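You operate a simulated robot arm through the tools that you are given. There is no shell and no other tool. Be economical: measure what you need, move in short steps, check, and stop when the job is done.

You are at the controls of a simulated robot arm. One attempt, no reset.

Task
Put the blue ring jug in the orange tray.

Only the result counts: the job must be done as asked and must still hold three seconds after the hand-in. Knocking over, shifting, dropping, spilling or breaking anything else fails it.

Robot
A 7-joint arm with a two-finger parallel gripper, fixed in place. Base frame: the origin is at the foot of the arm, x ahead of it, y to its left, z up; the work surface is at about z = 0. Readings come in m, degrees, newtons and seconds.
With the tool pointing down near the work surface it reaches from about 0.24 to 0.62 m from the base axis. Its first joint turns from -66.0 to 66.0 degrees. Payload 2.6 kg.
The tool frame sits at the grasp point between the pads (the TCP): z along the fingers, y along the line on which they close. The tips reach 0.03 m beyond it. Largest opening 0.094 m; finger width 0.028, thickness 0.01; the body of the gripper, 0.05 by 0.096 m, starts 0.055 m behind the TCP.
Orientation is that of the tool frame in the base frame, as [roll, pitch, yaw] about the fixed x, y, z axes, in that order (R = Rz(yaw) Ry(pitch) Rx(roll)). With the fingers straight down and closing along the base's y, the tool's x points along the base's -x, its y along +y and its z along -z.

Tools
- The arm moves only by the tool nudge_tool. Its argument "motion" is a list of rows, each an object (a shift or turn left out is 0, a gripper value left out holds the last) with "rotation": the turn, a rotation vector about the tool's x, y, z in degrees, a list of three; "xyz": the shift along the tool's x, y, z in m, a list of three; "gripper": the opening, from 0 (shut) to 1 (fully open). In form: [{"rotation": [rx, ry, rz], "xyz": [x, y, z], "gripper": gripper}, ...]. A call has 1 to 12 rows; each row shifts and turns the commanded pose from where the row before left it, along the tool's axes as they then stand. A row lasts 0.2 s, in which the tool goes at most 0.05 m and 8.6 degrees; a call with a longer step from one row to the next is refused whole, and so is a gripper value outside its range. Where a pose cannot be reached the arm comes as near as it can. A force on the tool above 40 N (or 10 N above the force at the start of the call, whichever is more), or a blocked arm, ends the call early, and 0.2 s more pass. The fingers move at their own pace (about 0.072 m/s each) and stop on an object; they squeeze with about 44 N. The grip force told is the motor's: it shows also when the fingers shut on nothing. Time passes only in rows, and 0.2 s behind the last, so rows that do not move let the fingers close. It gives the time, the measured TCP pose, the force on the tool (base axes), the opening and the grip force at its end, in the units of the frame above (readings bear some noise).
- Cameras (640 x 400 px; columns grow to the right, rows downward): "scene" is fixed at [0.0537, 0.4552, 0.5564]; the picture's right is [-0.52, -0.85, 0.00], its down [-0.55, 0.33, -0.77] and it looks along [0.65, -0.40, -0.64] (base axes); focal length 299 px, centre (320, 200). "wrist" rides on the gripper at [-0.037, 0, -0.058] in the tool frame; the picture's right is [0.00, -1.00, 0.00], its down [0.97, 0.00, -0.24] and it looks along [0.24, 0.00, 0.97] (tool axes); focal length 218 px, centre (320, 200). There is no depth. A picture from a camera that has moved, and an enlarged one, comes with that camera's place and axes in the base frame and with its lens.
- capture(camera): a new picture of that camera. The clock stands still meanwhile.
- zoom(camera, box): a new picture of the part [left, top, right, bottom] of that camera's present view, enlarged. The clock stands still meanwhile.
- sign_off(): hands the job in; it is judged then, once.

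Go step by step. Nothing tells you positions but the pictures and the camera data: compare them with the known pose of the tool, close in by small moves and look again before you grip or let go. The budget is 90 turns and 38 pictures, counting those below and the enlarged ones. Unless the task says otherwise, let go and move clear before handing in, and close with one line.

The tools are called after ">>>" as a command line: name --argument value ..., lists and objects as JSON in quotes. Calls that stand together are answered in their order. nudge_tool: Moves the arm, as the interface text tells. Its arguments: {"type":"object","properties":{"motion":{"type":"array"}},"required":["motion"]} The other tools are called the same way: capture (camera) takes a picture; zoom (camera, box) takes an enlarged picture of a part of a camera's view; sign_off () hands the job in.

At the start:

```text
time: 0.0
position: [0.4232, 0.0603, 0.3361]
tcp_rot: [180.0, 0.1, -180.0]
force: [0.1, 0.2, 0.0]
finger_gap: 0.0938
finger_force: 0.0
```

scene: 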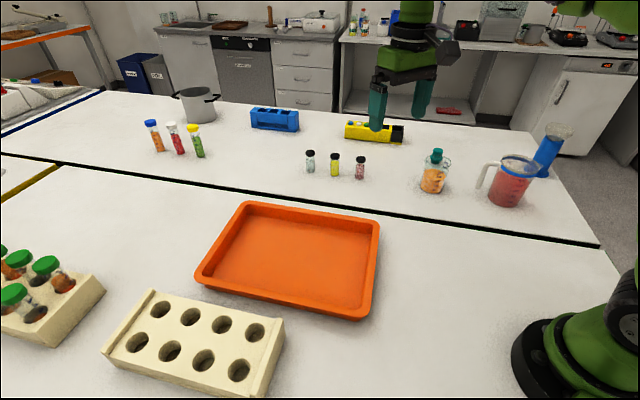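
wrist: 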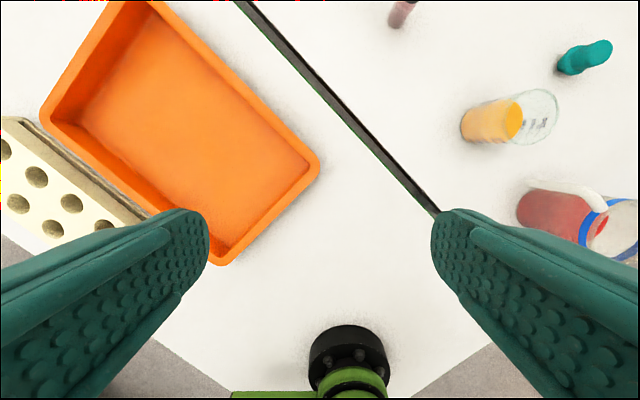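

The jug with the blue ring and red contents looks to be near (0.32, -0.34), and the tray near (0.47, 0.28). I'll look closer before moving.

>>> zoom --camera "scene" --box '[400, 110, 600, 235]'

>>> zoom --camera "wrist" --box '[440, 80, 640, 280]'

```text
3.20 times, centred on (500, 172) of scene
camera zoom: at [0.0537, 0.4552, 0.5564], right [-0.52, -0.85, 0.0], down [-0.55, 0.33, -0.77], along [0.65, -0.4, -0.64], focal length 956 px, centre (-256, 288)
```

zoom: 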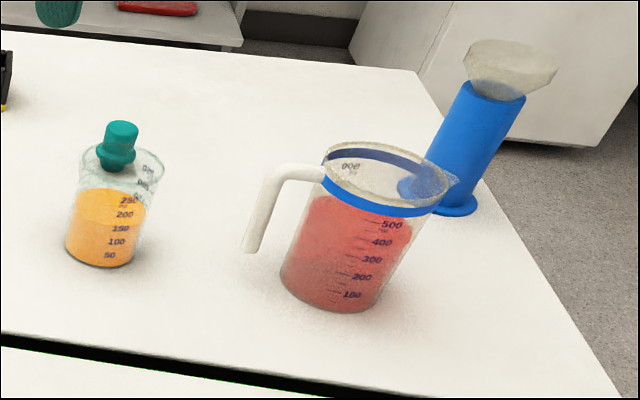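

```text
2.00 times, centred on (540, 180) of wrist
camera zoom: at [0.4594, 0.0614, 0.3933], right [0.0, -1.0, 0.0], down [-0.97, 0.0, 0.24], along [-0.24, 0.0, -0.97], focal length 436 px, centre (-120, 240)
```

zoom: 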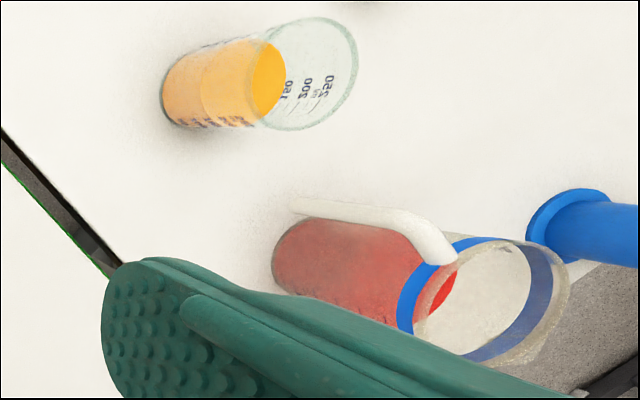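

The blue-ring jug stands near (0.34, -0.34), with its handle toward +x and a blue measuring cylinder behind it. I'll go above it at height to measure it.

>>> nudge_tool --motion '[{"xyz": [0.0104, -0.045, 0], "gripper": 1}, {"xyz": [0.0104, -0.045, 0]}, {"xyz": [0.0104, -0.045, 0]}, {"xyz": [0.0104, -0.045, 0]}, {"xyz": [0.0104, -0.045, 0]}, {"xyz": [0.0104, -0.045, 0]}, {"xyz": [0.0104, -0.045, 0]}, {"xyz": [0.0104, -0.045, 0]}, {}]'

>>> capture --camera "wrist"

```text
time: 2.0
position: [0.3389, -0.3007, 0.338]
tcp_rot: [180.0, 0.0, 180.0]
force: [-0.7, -0.6, -0.4]
finger_gap: 0.0943
finger_force: 0.0
```

```text
33 pictures are left
camera wrist: at [0.376, -0.299, 0.3952], right [0.0, -1.0, 0.0], down [-0.97, 0.0, 0.24], along [-0.24, 0.0, -0.97], focal length 218 px, centre (320, 200)
```

wrist: 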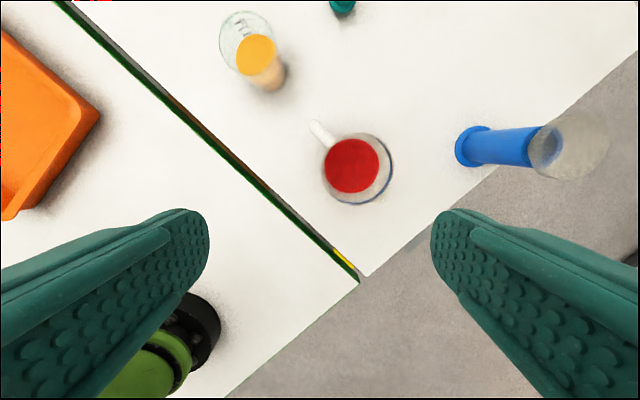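

>>> zoom --camera "wrist" --box '[280, 100, 440, 220]'

```text
3.33 times, centred on (360, 160) of wrist
camera zoom: at [0.376, -0.299, 0.3952], right [0.0, -1.0, 0.0], down [-0.97, 0.0, 0.24], along [-0.24, 0.0, -0.97], focal length 728 px, centre (187, 333)
```

zoom: 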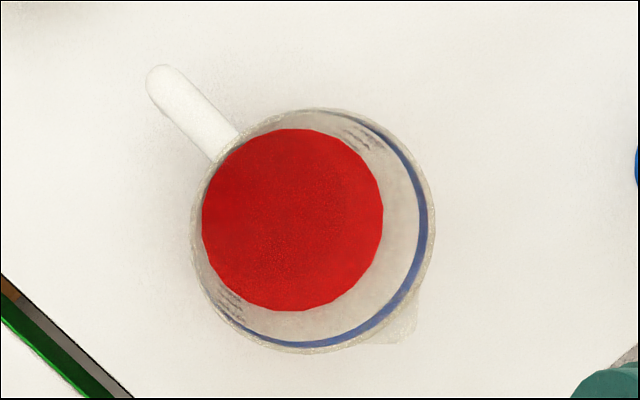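

The rim is about 94 mm wide, too wide to straddle, so I'll take the handle. It sticks out about 45° from the jug centre (0.346, -0.347), with its mid-bar near (0.392, -0.300, 0.11). I'll turn the tool 44°, go over the handle, come partway down and look.

>>> nudge_tool --motion '[{"xyz": [-0.027, 0.0, 0]}, {"xyz": [-0.026, 0.001, 0]}, {"rotation": [0, 0, -7.333]}, {"rotation": [0, 0, -7.333]}, {"rotation": [0, 0, -7.333]}, {"rotation": [0, 0, -7.333]}, {"rotation": [0, 0, -7.333]}, {"rotation": [0, 0, -7.333]}, {"xyz": [0, 0, 0.04]}, {"xyz": [0, 0, 0.04]}, {"xyz": [0, 0, 0.03]}, {}]'

>>> capture --camera "wrist"

>>> zoom --camera "scene" --box '[400, 60, 640, 210]'

```text
time: 4.6
position: [0.3924, -0.2965, 0.2274]
tcp_rot: [180.0, 0.0, -136.0]
force: [0.7, 0.3, 0.9]
finger_gap: 0.094
finger_force: 0.1
```

```text
31 pictures are left
camera wrist: at [0.4183, -0.2707, 0.2843], right [0.69, -0.72, 0.0], down [-0.7, -0.67, 0.24], along [-0.17, -0.17, -0.97], focal length 218 px, centre (320, 200)
```

wrist: 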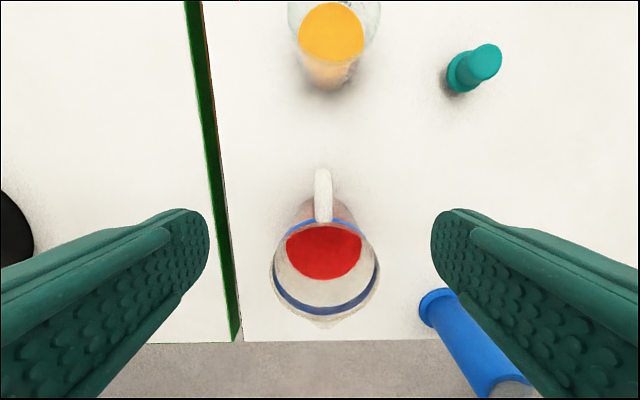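

```text
2.67 times, centred on (520, 135) of scene
camera zoom: at [0.0537, 0.4552, 0.5564], right [-0.52, -0.85, 0.0], down [-0.55, 0.33, -0.77], along [0.65, -0.4, -0.64], focal length 796 px, centre (-213, 373)
```

zoom: 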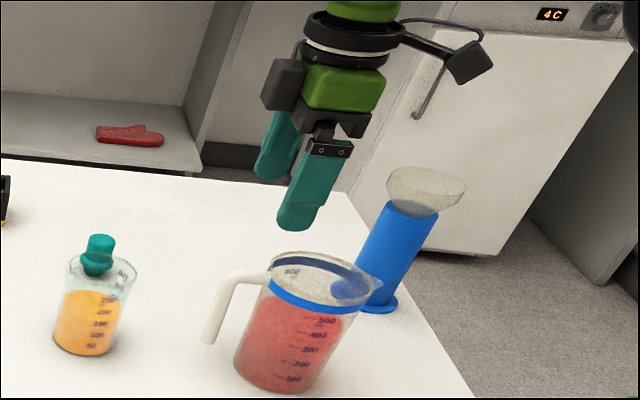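

The tool is lined up with the handle, which spans about -17 to +25 mm in tool x, and nothing stands in the way. I'll go down around it, pausing above the table, and then look.

>>> nudge_tool --motion '[{"xyz": [-0.001, -0.002, 0.03]}, {"xyz": [0, 0, 0.03]}, {"xyz": [0, 0, 0.03]}, {"xyz": [0, 0, 0.03]}, {"xyz": [0, 0, 0.022]}, {}]'

>>> capture --camera "wrist"

>>> zoom --camera "scene" --box '[400, 80, 600, 230]'

```text
time: 6.0
position: [0.3938, -0.2974, 0.0852]
tcp_rot: [179.9, 0.0, -136.1]
force: [-0.7, 0.2, 0.6]
finger_gap: 0.094
finger_force: 0.2
```

```text
29 pictures are left
camera wrist: at [0.4201, -0.2712, 0.1418], right [0.69, -0.72, 0.0], down [-0.7, -0.67, 0.24], along [-0.17, -0.17, -0.97], focal length 218 px, centre (320, 200)
```

wrist: 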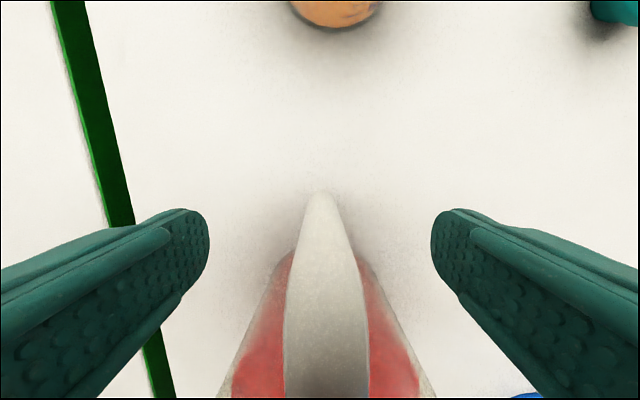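

```text
2.67 times, centred on (500, 155) of scene
camera zoom: at [0.0537, 0.4552, 0.5564], right [-0.52, -0.85, 0.0], down [-0.55, 0.33, -0.77], along [0.65, -0.4, -0.64], focal length 796 px, centre (-160, 320)
```

zoom: 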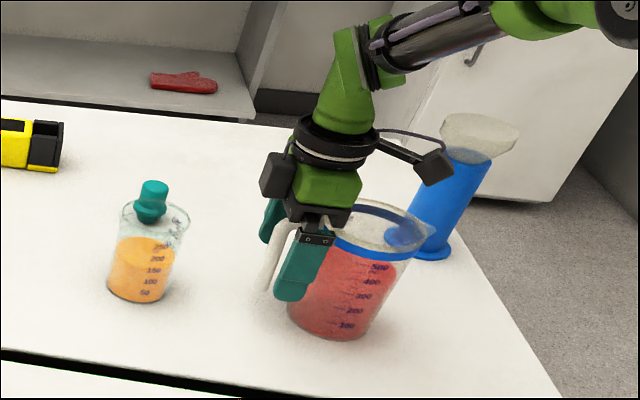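

The fingers straddle the handle, centred to within about 1 mm. I'll close now.

>>> nudge_tool --motion '[{"xyz": [0, -0.001, 0], "gripper": 0}, {}, {}, {}, {}, {}]'

>>> capture --camera "wrist"

```text
time: 7.4
position: [0.3936, -0.2985, 0.0839]
tcp_rot: [180.0, 0.0, -136.0]
force: [1.1, -1.4, -0.5]
finger_gap: 0.0189
finger_force: 43.4
```

```text
27 pictures are left
camera wrist: at [0.4212, -0.2724, 0.1417], right [0.69, -0.72, 0.0], down [-0.7, -0.67, 0.24], along [-0.17, -0.17, -0.97], focal length 218 px, centre (320, 200)
```

wrist: 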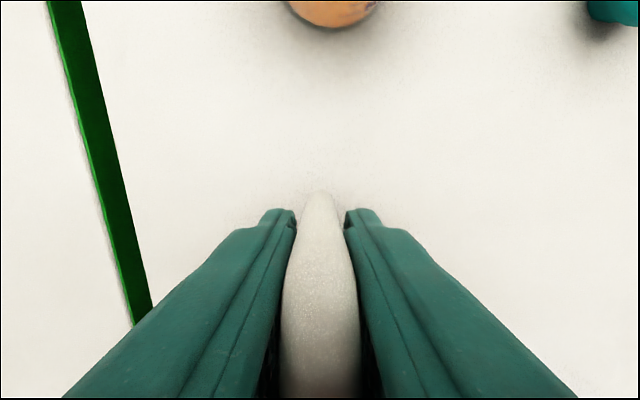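

The handle is held, with a 19 mm gap and 43 N. I'll lift a little and check for tilt.

>>> nudge_tool --motion '[{"xyz": [0, 0, -0.004]}, {"xyz": [0, 0, -0.006]}, {"xyz": [0, 0, -0.01]}, {"xyz": [0, 0, -0.01]}, {}, {}]'

>>> zoom --camera "scene" --box '[400, 80, 600, 230]'

```text
time: 8.8
position: [0.3942, -0.2994, 0.1152]
tcp_rot: [180.0, 0.0, -136.1]
force: [0.3, 0.3, 0.9]
finger_gap: 0.0189
finger_force: 44.0
```

```text
2.67 times, centred on (500, 155) of scene
camera zoom: at [0.0537, 0.4552, 0.5564], right [-0.52, -0.85, 0.0], down [-0.55, 0.33, -0.77], along [0.65, -0.4, -0.64], focal length 796 px, centre (-160, 320)
```

zoom: 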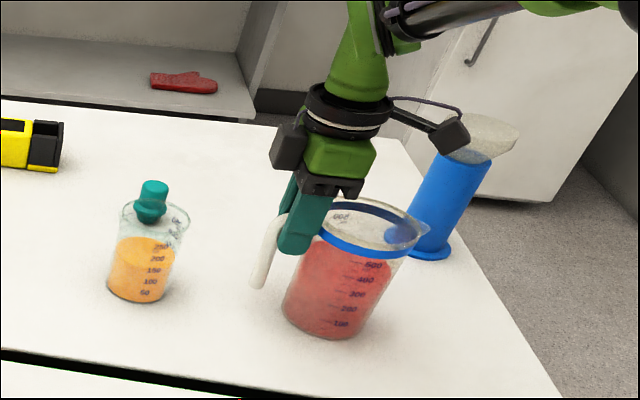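

The fingers rose 31 mm but the jug hardly did, so they may have slipped or tilted it. I'll look at it from the wrist.

>>> capture --camera "wrist"

>>> zoom --camera "scene" --box '[470, 130, 550, 220]'

```text
25 pictures are left
camera wrist: at [0.4215, -0.2728, 0.1718], right [0.69, -0.72, 0.0], down [-0.7, -0.67, 0.24], along [-0.17, -0.17, -0.97], focal length 218 px, centre (320, 200)
```

wrist: 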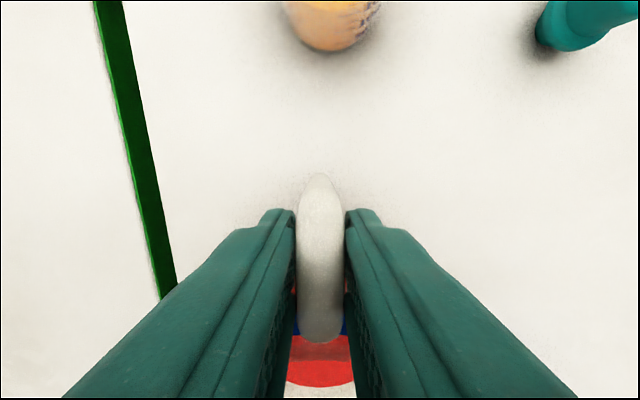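

```text
4.44 times, centred on (510, 175) of scene
camera zoom: at [0.0537, 0.4552, 0.5564], right [-0.52, -0.85, 0.0], down [-0.55, 0.33, -0.77], along [0.65, -0.4, -0.64], focal length 1327 px, centre (-524, 311)
```

zoom: 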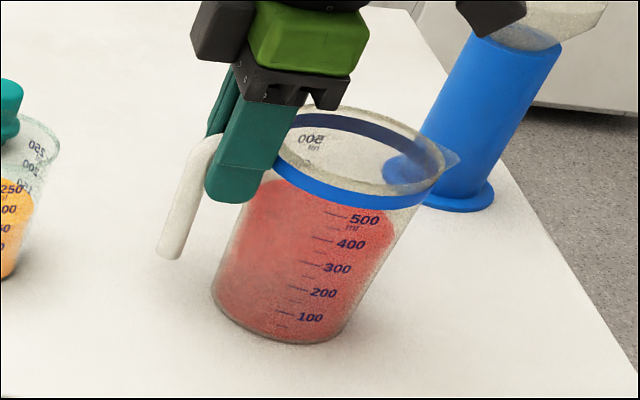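

The jug is upright and the fingers slid up the smooth handle. I'll regrip lower and lift very gently, reading the force, to learn whether friction or weight is the limit.

>>> nudge_tool --motion '[{"gripper": 0.4}, {}, {"xyz": [0, 0, 0.015]}, {"xyz": [0, 0, 0.02]}, {"gripper": 0}, {}, {}, {}]'

>>> nudge_tool --motion '[{"xyz": [0, 0, -0.003]}]'

>>> nudge_tool --motion '[{"xyz": [0, 0, -0.003]}]'

>>> nudge_tool --motion '[{"xyz": [0, 0, -0.003]}]'

```text
time: 10.6
position: [0.3954, -0.2984, 0.0787]
tcp_rot: [-180.0, 0.1, -136.0]
force: [-1.2, 1.2, 1.5]
finger_gap: 0.019
finger_force: 44.1
```

```text
time: 11.0
position: [0.3956, -0.2974, 0.0809]
tcp_rot: [180.0, 0.0, -136.0]
force: [0.3, 1.2, -4.8]
finger_gap: 0.0189
finger_force: 44.0
```

```text
time: 11.4
position: [0.3964, -0.2993, 0.085]
tcp_rot: [180.0, 0.0, -136.1]
force: [0.2, -0.4, -4.9]
finger_gap: 0.0189
finger_force: 43.9
```

```text
time: 11.8
position: [0.3951, -0.2991, 0.0879]
tcp_rot: [-179.9, 0.0, -136.0]
force: [0.0, 0.6, -4.6]
finger_gap: 0.0189
finger_force: 43.8
```

The force holds steady at about 4.8 N, which could be the jug's weight. I'll look to see whether it has left the table.

>>> zoom --camera "scene" --box '[470, 130, 550, 220]'

>>> capture --camera "wrist"

```text
4.44 times, centred on (510, 175) of scene
camera zoom: at [0.0537, 0.4552, 0.5564], right [-0.52, -0.85, 0.0], down [-0.55, 0.33, -0.77], along [0.65, -0.4, -0.64], focal length 1327 px, centre (-524, 311)
```

zoom: 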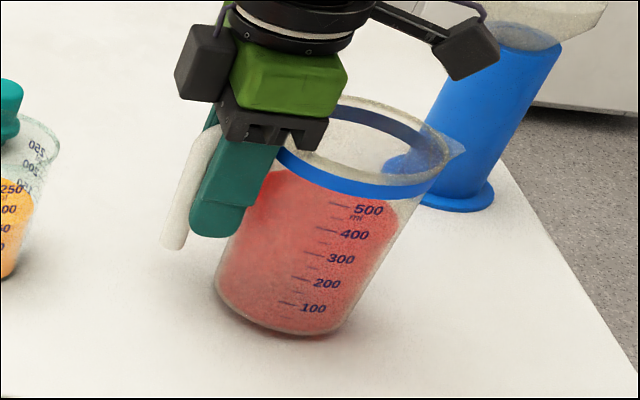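

```text
22 pictures are left
camera wrist: at [0.4221, -0.2728, 0.1452], right [0.69, -0.72, 0.0], down [-0.7, -0.67, 0.24], along [-0.17, -0.17, -0.97], focal length 218 px, centre (320, 200)
```

wrist: 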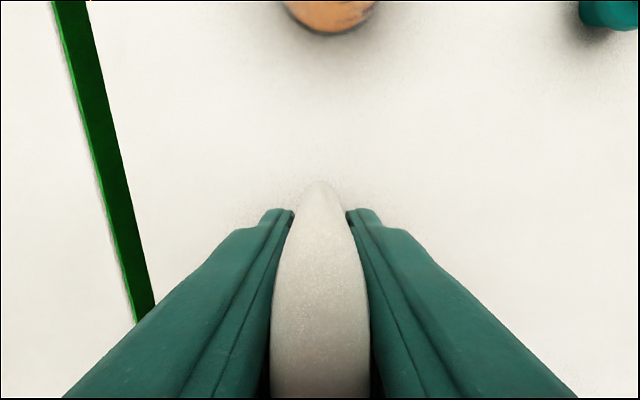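

The jug has come up about 9 mm with no tilt; it weighs roughly 0.5 kg. I'll keep lifting slowly, watching that the force stays near 4.8 N.

>>> nudge_tool --motion '[{}, {"xyz": [0, 0, -0.002]}, {"xyz": [0, 0, -0.003]}, {"xyz": [0, 0, -0.003]}, {"xyz": [0, 0, -0.003]}, {"xyz": [0, 0, -0.003]}, {"xyz": [0, 0, -0.003]}, {"xyz": [0, 0, -0.003]}, {"xyz": [0, 0, -0.002]}, {}]'

>>> capture --camera "wrist"

>>> zoom --camera "scene" --box '[470, 130, 550, 220]'

```text
time: 14.0
position: [0.3956, -0.3002, 0.1111]
tcp_rot: [-180.0, 0.1, -136.0]
force: [-0.2, 0.7, -4.9]
finger_gap: 0.0192
finger_force: 44.0
```

```text
21 pictures are left
camera wrist: at [0.4218, -0.2733, 0.1673], right [0.69, -0.72, 0.0], down [-0.7, -0.67, 0.24], along [-0.17, -0.17, -0.97], focal length 218 px, centre (320, 200)
```

wrist: 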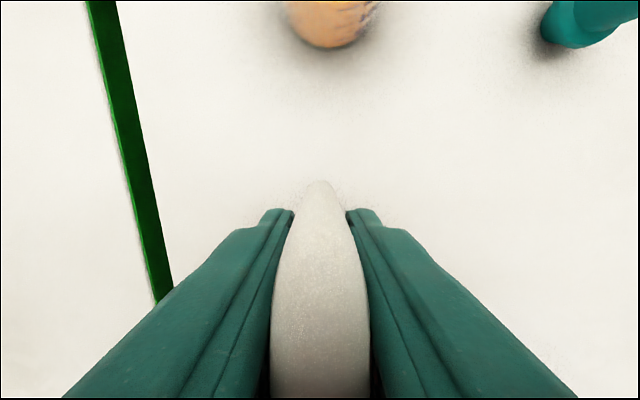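

```text
4.44 times, centred on (510, 175) of scene
camera zoom: at [0.0537, 0.4552, 0.5564], right [-0.52, -0.85, 0.0], down [-0.55, 0.33, -0.77], along [0.65, -0.4, -0.64], focal length 1327 px, centre (-524, 311)
```

zoom: 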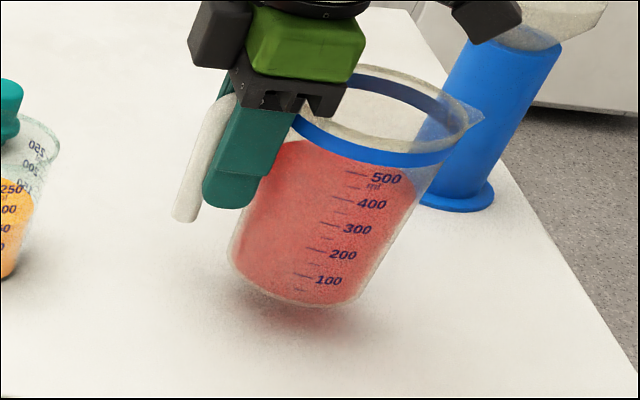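

There's no slip this time. I'll lift another 50 mm, just as gently.

>>> nudge_tool --motion '[{"xyz": [0, 0, -0.002]}, {"xyz": [0, 0, -0.004]}, {"xyz": [0, 0, -0.005]}, {"xyz": [0, 0, -0.006]}, {"xyz": [0, 0, -0.006]}, {"xyz": [0, 0, -0.006]}, {"xyz": [0, 0, -0.006]}, {"xyz": [0, 0, -0.006]}, {"xyz": [0, 0, -0.005]}, {"xyz": [0, 0, -0.003]}, {"xyz": [0, 0, -0.001]}, {}]'

>>> nudge_tool --motion '[{"xyz": [0.002, 0.002, 0]}, {"xyz": [0.004, 0.004, 0]}, {"xyz": [0.006, 0.006, 0]}, {"xyz": [0.007, 0.007, 0]}, {"xyz": [0.007, 0.007, 0]}, {"xyz": [0.007, 0.007, 0]}, {"xyz": [0.005, 0.005, 0]}, {"xyz": [0.003, 0.003, 0]}, {"xyz": [0.001, 0.001, 0]}, {}]'

>>> capture --camera "scene"

```text
time: 16.6
position: [0.3958, -0.2995, 0.1605]
tcp_rot: [-179.9, 0.0, -136.0]
force: [0.0, -0.6, -5.1]
finger_gap: 0.019
finger_force: 44.0
```

```text
time: 18.8
position: [0.3355, -0.2989, 0.1601]
tcp_rot: [180.0, -0.1, -136.0]
force: [0.3, 0.0, -4.3]
finger_gap: 0.019
finger_force: 43.9
```

```text
19 pictures are left
```

scene: 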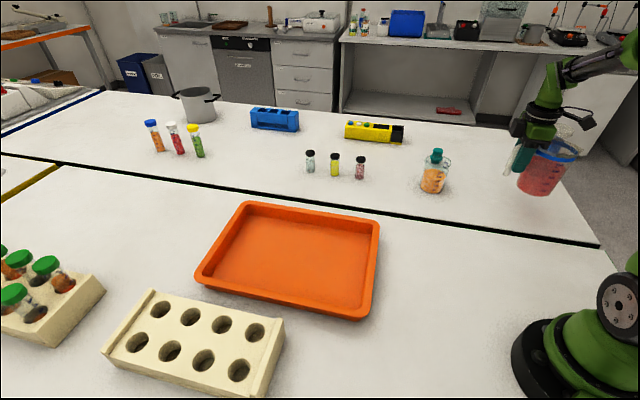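

The jug is steady and clear of the orange bottle. I'll carry it in +y with smooth ramps.

>>> nudge_tool --motion '[{"xyz": [-0.0028, 0.0029, 0]}, {"xyz": [-0.007, 0.0072, 0]}, {"xyz": [-0.0111, 0.0115, 0]}, {"xyz": [-0.0139, 0.0144, 0]}, {"xyz": [-0.0139, 0.0144, 0]}, {"xyz": [-0.0139, 0.0144, 0]}, {"xyz": [-0.0139, 0.0144, 0]}, {"xyz": [-0.0139, 0.0144, 0]}, {"xyz": [-0.0139, 0.0144, 0]}, {"xyz": [-0.0111, 0.0115, 0]}, {"xyz": [-0.007, 0.0072, 0]}, {"xyz": [-0.0028, 0.0029, 0]}]'

```text
time: 21.4
position: [0.3376, -0.1195, 0.1596]
tcp_rot: [-179.9, 0.1, -136.0]
force: [0.5, 0.4, -5.0]
finger_gap: 0.0188
finger_force: 44.4
```

The grip is steady at 5 N. I'll continue diagonally toward the tray, stopping halfway to check.

>>> nudge_tool --motion '[{"xyz": [-0.0041, 0.0022, 0]}, {"xyz": [-0.0103, 0.0054, 0]}, {"xyz": [-0.0165, 0.0087, 0]}, {"xyz": [-0.0206, 0.0109, 0]}, {"xyz": [-0.0206, 0.0109, 0]}, {"xyz": [-0.0206, 0.0109, 0]}, {"xyz": [-0.0206, 0.0109, 0]}, {"xyz": [-0.0206, 0.0109, 0]}, {"xyz": [-0.0206, 0.0109, 0]}, {"xyz": [-0.0165, 0.0087, 0]}, {"xyz": [-0.0103, 0.0054, 0]}, {"xyz": [-0.0041, 0.0022, 0]}]'

>>> capture --camera "scene"

```text
time: 24.0
position: [0.4024, 0.0822, 0.1587]
tcp_rot: [180.0, 0.0, -136.0]
force: [0.2, 0.8, -4.3]
finger_gap: 0.019
finger_force: 43.8
```

```text
18 pictures are left
```

scene: 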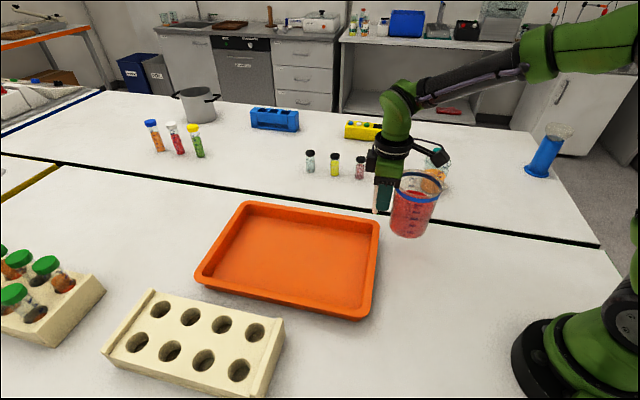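

The jug is upright. I'll do the second half now.

>>> nudge_tool --motion '[{"xyz": [-0.0041, 0.0022, 0]}, {"xyz": [-0.0103, 0.0054, 0]}, {"xyz": [-0.0165, 0.0087, 0]}, {"xyz": [-0.0206, 0.0109, 0]}, {"xyz": [-0.0206, 0.0109, 0]}, {"xyz": [-0.0206, 0.0109, 0]}, {"xyz": [-0.0206, 0.0109, 0]}, {"xyz": [-0.0206, 0.0109, 0]}, {"xyz": [-0.0206, 0.0109, 0]}, {"xyz": [-0.0165, 0.0087, 0]}, {"xyz": [-0.0103, 0.0054, 0]}, {"xyz": [-0.0041, 0.0022, 0]}]'

>>> capture --camera "scene"

>>> capture --camera "wrist"

```text
time: 26.6
position: [0.4669, 0.2815, 0.1594]
tcp_rot: [179.9, 0.1, -136.0]
force: [-0.3, 0.9, -5.6]
finger_gap: 0.0189
finger_force: 43.7
```

```text
17 pictures are left
```

scene: 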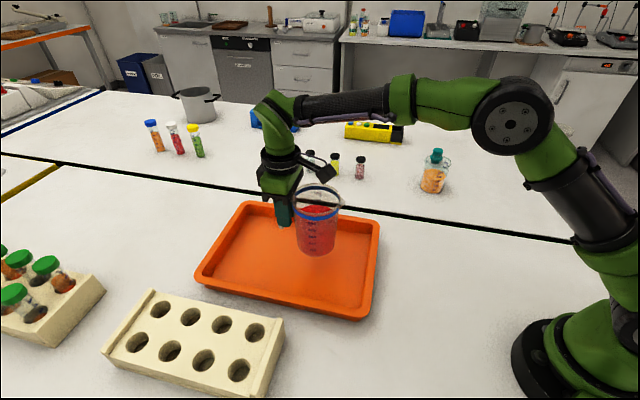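

```text
16 pictures are left
camera wrist: at [0.4932, 0.3075, 0.2169], right [0.69, -0.72, 0.0], down [-0.7, -0.67, 0.24], along [-0.17, -0.17, -0.97], focal length 218 px, centre (320, 200)
```

wrist: 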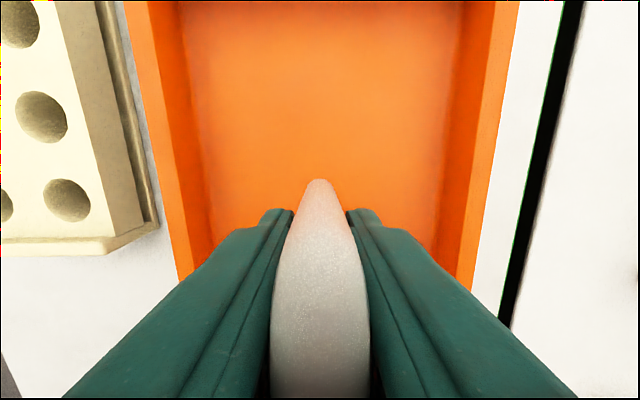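

The jug is over the tray with its centre near (0.418, 0.234), well inside the walls, and its base is about 80 mm up. I'll lower it slowly.

>>> nudge_tool --motion '[{"xyz": [0, 0, 0.002]}, {"xyz": [0, 0, 0.005]}, {"xyz": [0, 0, 0.008]}, {"xyz": [0, 0, 0.008]}, {"xyz": [0, 0, 0.008]}, {"xyz": [0, 0, 0.008]}, {"xyz": [0, 0, 0.008]}, {"xyz": [0, 0, 0.008]}, {"xyz": [0, 0, 0.005]}, {"xyz": [0, 0, 0.003]}, {"xyz": [0, 0, 0.001]}, {}]'

>>> zoom --camera "scene" --box '[190, 160, 400, 330]'

```text
time: 29.2
position: [0.466, 0.2786, 0.0965]
tcp_rot: [180.0, 0.0, -136.0]
force: [-0.3, 0.9, -5.1]
finger_gap: 0.0191
finger_force: 44.0
```

```text
2.35 times, centred on (295, 245) of scene
camera zoom: at [0.0537, 0.4552, 0.5564], right [-0.52, -0.85, 0.0], down [-0.55, 0.33, -0.77], along [0.65, -0.4, -0.64], focal length 703 px, centre (379, 94)
```

zoom: 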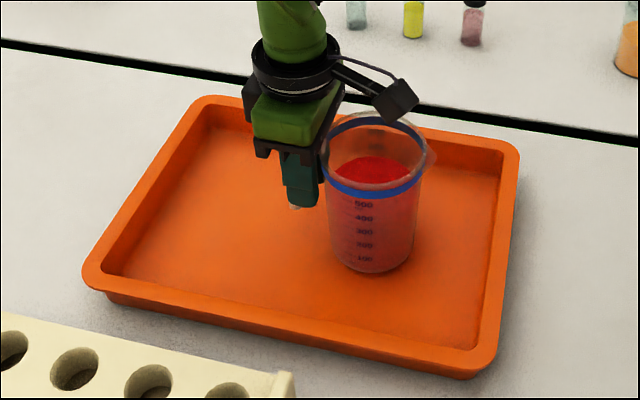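

The jug is well inside the tray with the base about 18 mm up. I'll go down in small steps until the force shows it has touched.

>>> nudge_tool --motion '[{"xyz": [0, 0, 0.003]}, {"xyz": [0, 0, 0.003]}, {"xyz": [0, 0, 0.003]}]'

>>> nudge_tool --motion '[{"xyz": [0, 0, 0.002]}]'

>>> nudge_tool --motion '[{"xyz": [0, 0, 0.002]}]'

```text
time: 30.0
position: [0.4664, 0.2802, 0.0855]
tcp_rot: [179.9, 0.0, -136.1]
force: [-0.4, 0.0, -4.7]
finger_gap: 0.0191
finger_force: 44.4
```

```text
time: 30.4
position: [0.4665, 0.2801, 0.0866]
tcp_rot: [179.9, 0.1, -136.2]
force: [-1.7, -1.3, 7.3]
finger_gap: 0.0188
finger_force: 44.1
```

```text
time: 30.8
position: [0.4676, 0.2807, 0.0851]
tcp_rot: [-179.9, 0.4, -135.9]
force: [1.8, 2.1, 14.4]
finger_gap: 0.0188
finger_force: 43.5
```

The jug has touched the tray floor. I'll ease off the press, then open slowly.

>>> nudge_tool --motion '[{"xyz": [0, 0, -0.002]}, {}]'

>>> nudge_tool --motion '[{"gripper": 0.35}, {"gripper": 0.6}, {"gripper": 0.6}, {}]'

>>> capture --camera "wrist"

>>> zoom --camera "scene" --box '[190, 160, 400, 330]'

```text
time: 31.4
position: [0.4667, 0.2797, 0.0835]
tcp_rot: [-179.9, 0.0, -136.0]
force: [2.8, 1.2, 5.2]
finger_gap: 0.0189
finger_force: 44.2
```

```text
time: 32.4
position: [0.4649, 0.2798, 0.0853]
tcp_rot: [179.9, 0.0, -136.0]
force: [-0.5, 0.2, 0.3]
finger_gap: 0.0566
finger_force: 0.0
```

```text
14 pictures are left
camera wrist: at [0.493, 0.3062, 0.142], right [0.69, -0.72, 0.0], down [-0.7, -0.67, 0.24], along [-0.17, -0.17, -0.97], focal length 218 px, centre (320, 200)
```

wrist: 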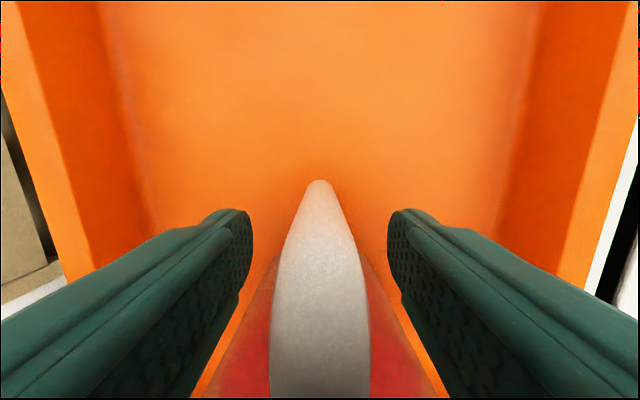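

```text
2.35 times, centred on (295, 245) of scene
camera zoom: at [0.0537, 0.4552, 0.5564], right [-0.52, -0.85, 0.0], down [-0.55, 0.33, -0.77], along [0.65, -0.4, -0.64], focal length 703 px, centre (379, 94)
```

zoom: 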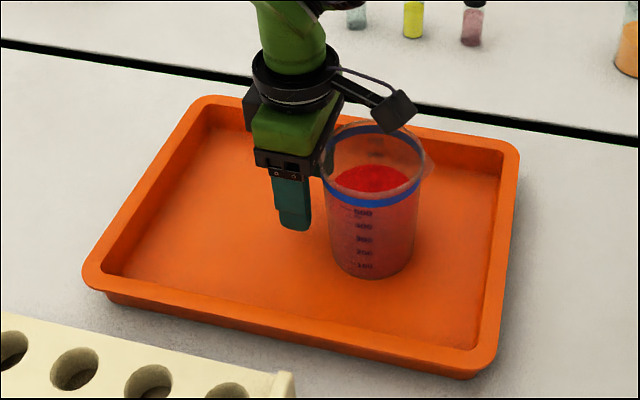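

The jug stands in the tray and the handle is free. I'll lift straight up and clear.

>>> nudge_tool --motion '[{"xyz": [0, 0, -0.01]}, {"xyz": [0, 0, -0.03]}, {"xyz": [0, 0, -0.04]}, {"xyz": [0, 0, -0.04]}, {"xyz": [0, 0, -0.04]}, {"xyz": [0, 0, -0.02]}, {}]'

>>> capture --camera "scene"

```text
time: 34.0
position: [0.4653, 0.2801, 0.265]
tcp_rot: [-180.0, 0.0, -136.0]
force: [-0.3, 0.0, 0.3]
finger_gap: 0.0566
finger_force: 0.1
```

```text
12 pictures are left
```

scene: 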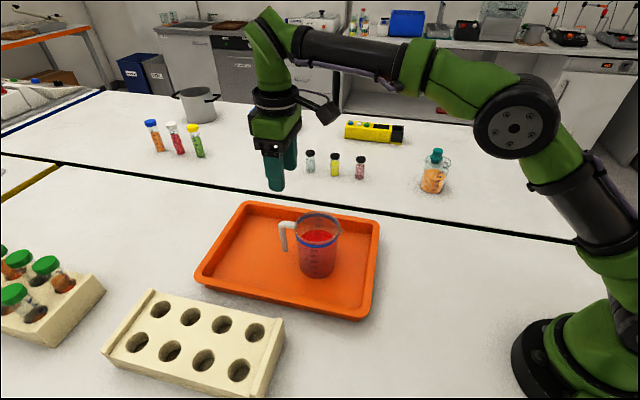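

The jug stands upright in the tray, the gripper is clear, and everything I can see is where it was. I'm handing it in.

>>> sign_off

```text
The job is handed in.
```

The blue ring jug is standing upright in the orange tray with the gripper clear, and the job is handed in; the first lift slipped on the handle and nudged the jug a few millimetres, but I saw nothing spilled and nothing else moved.
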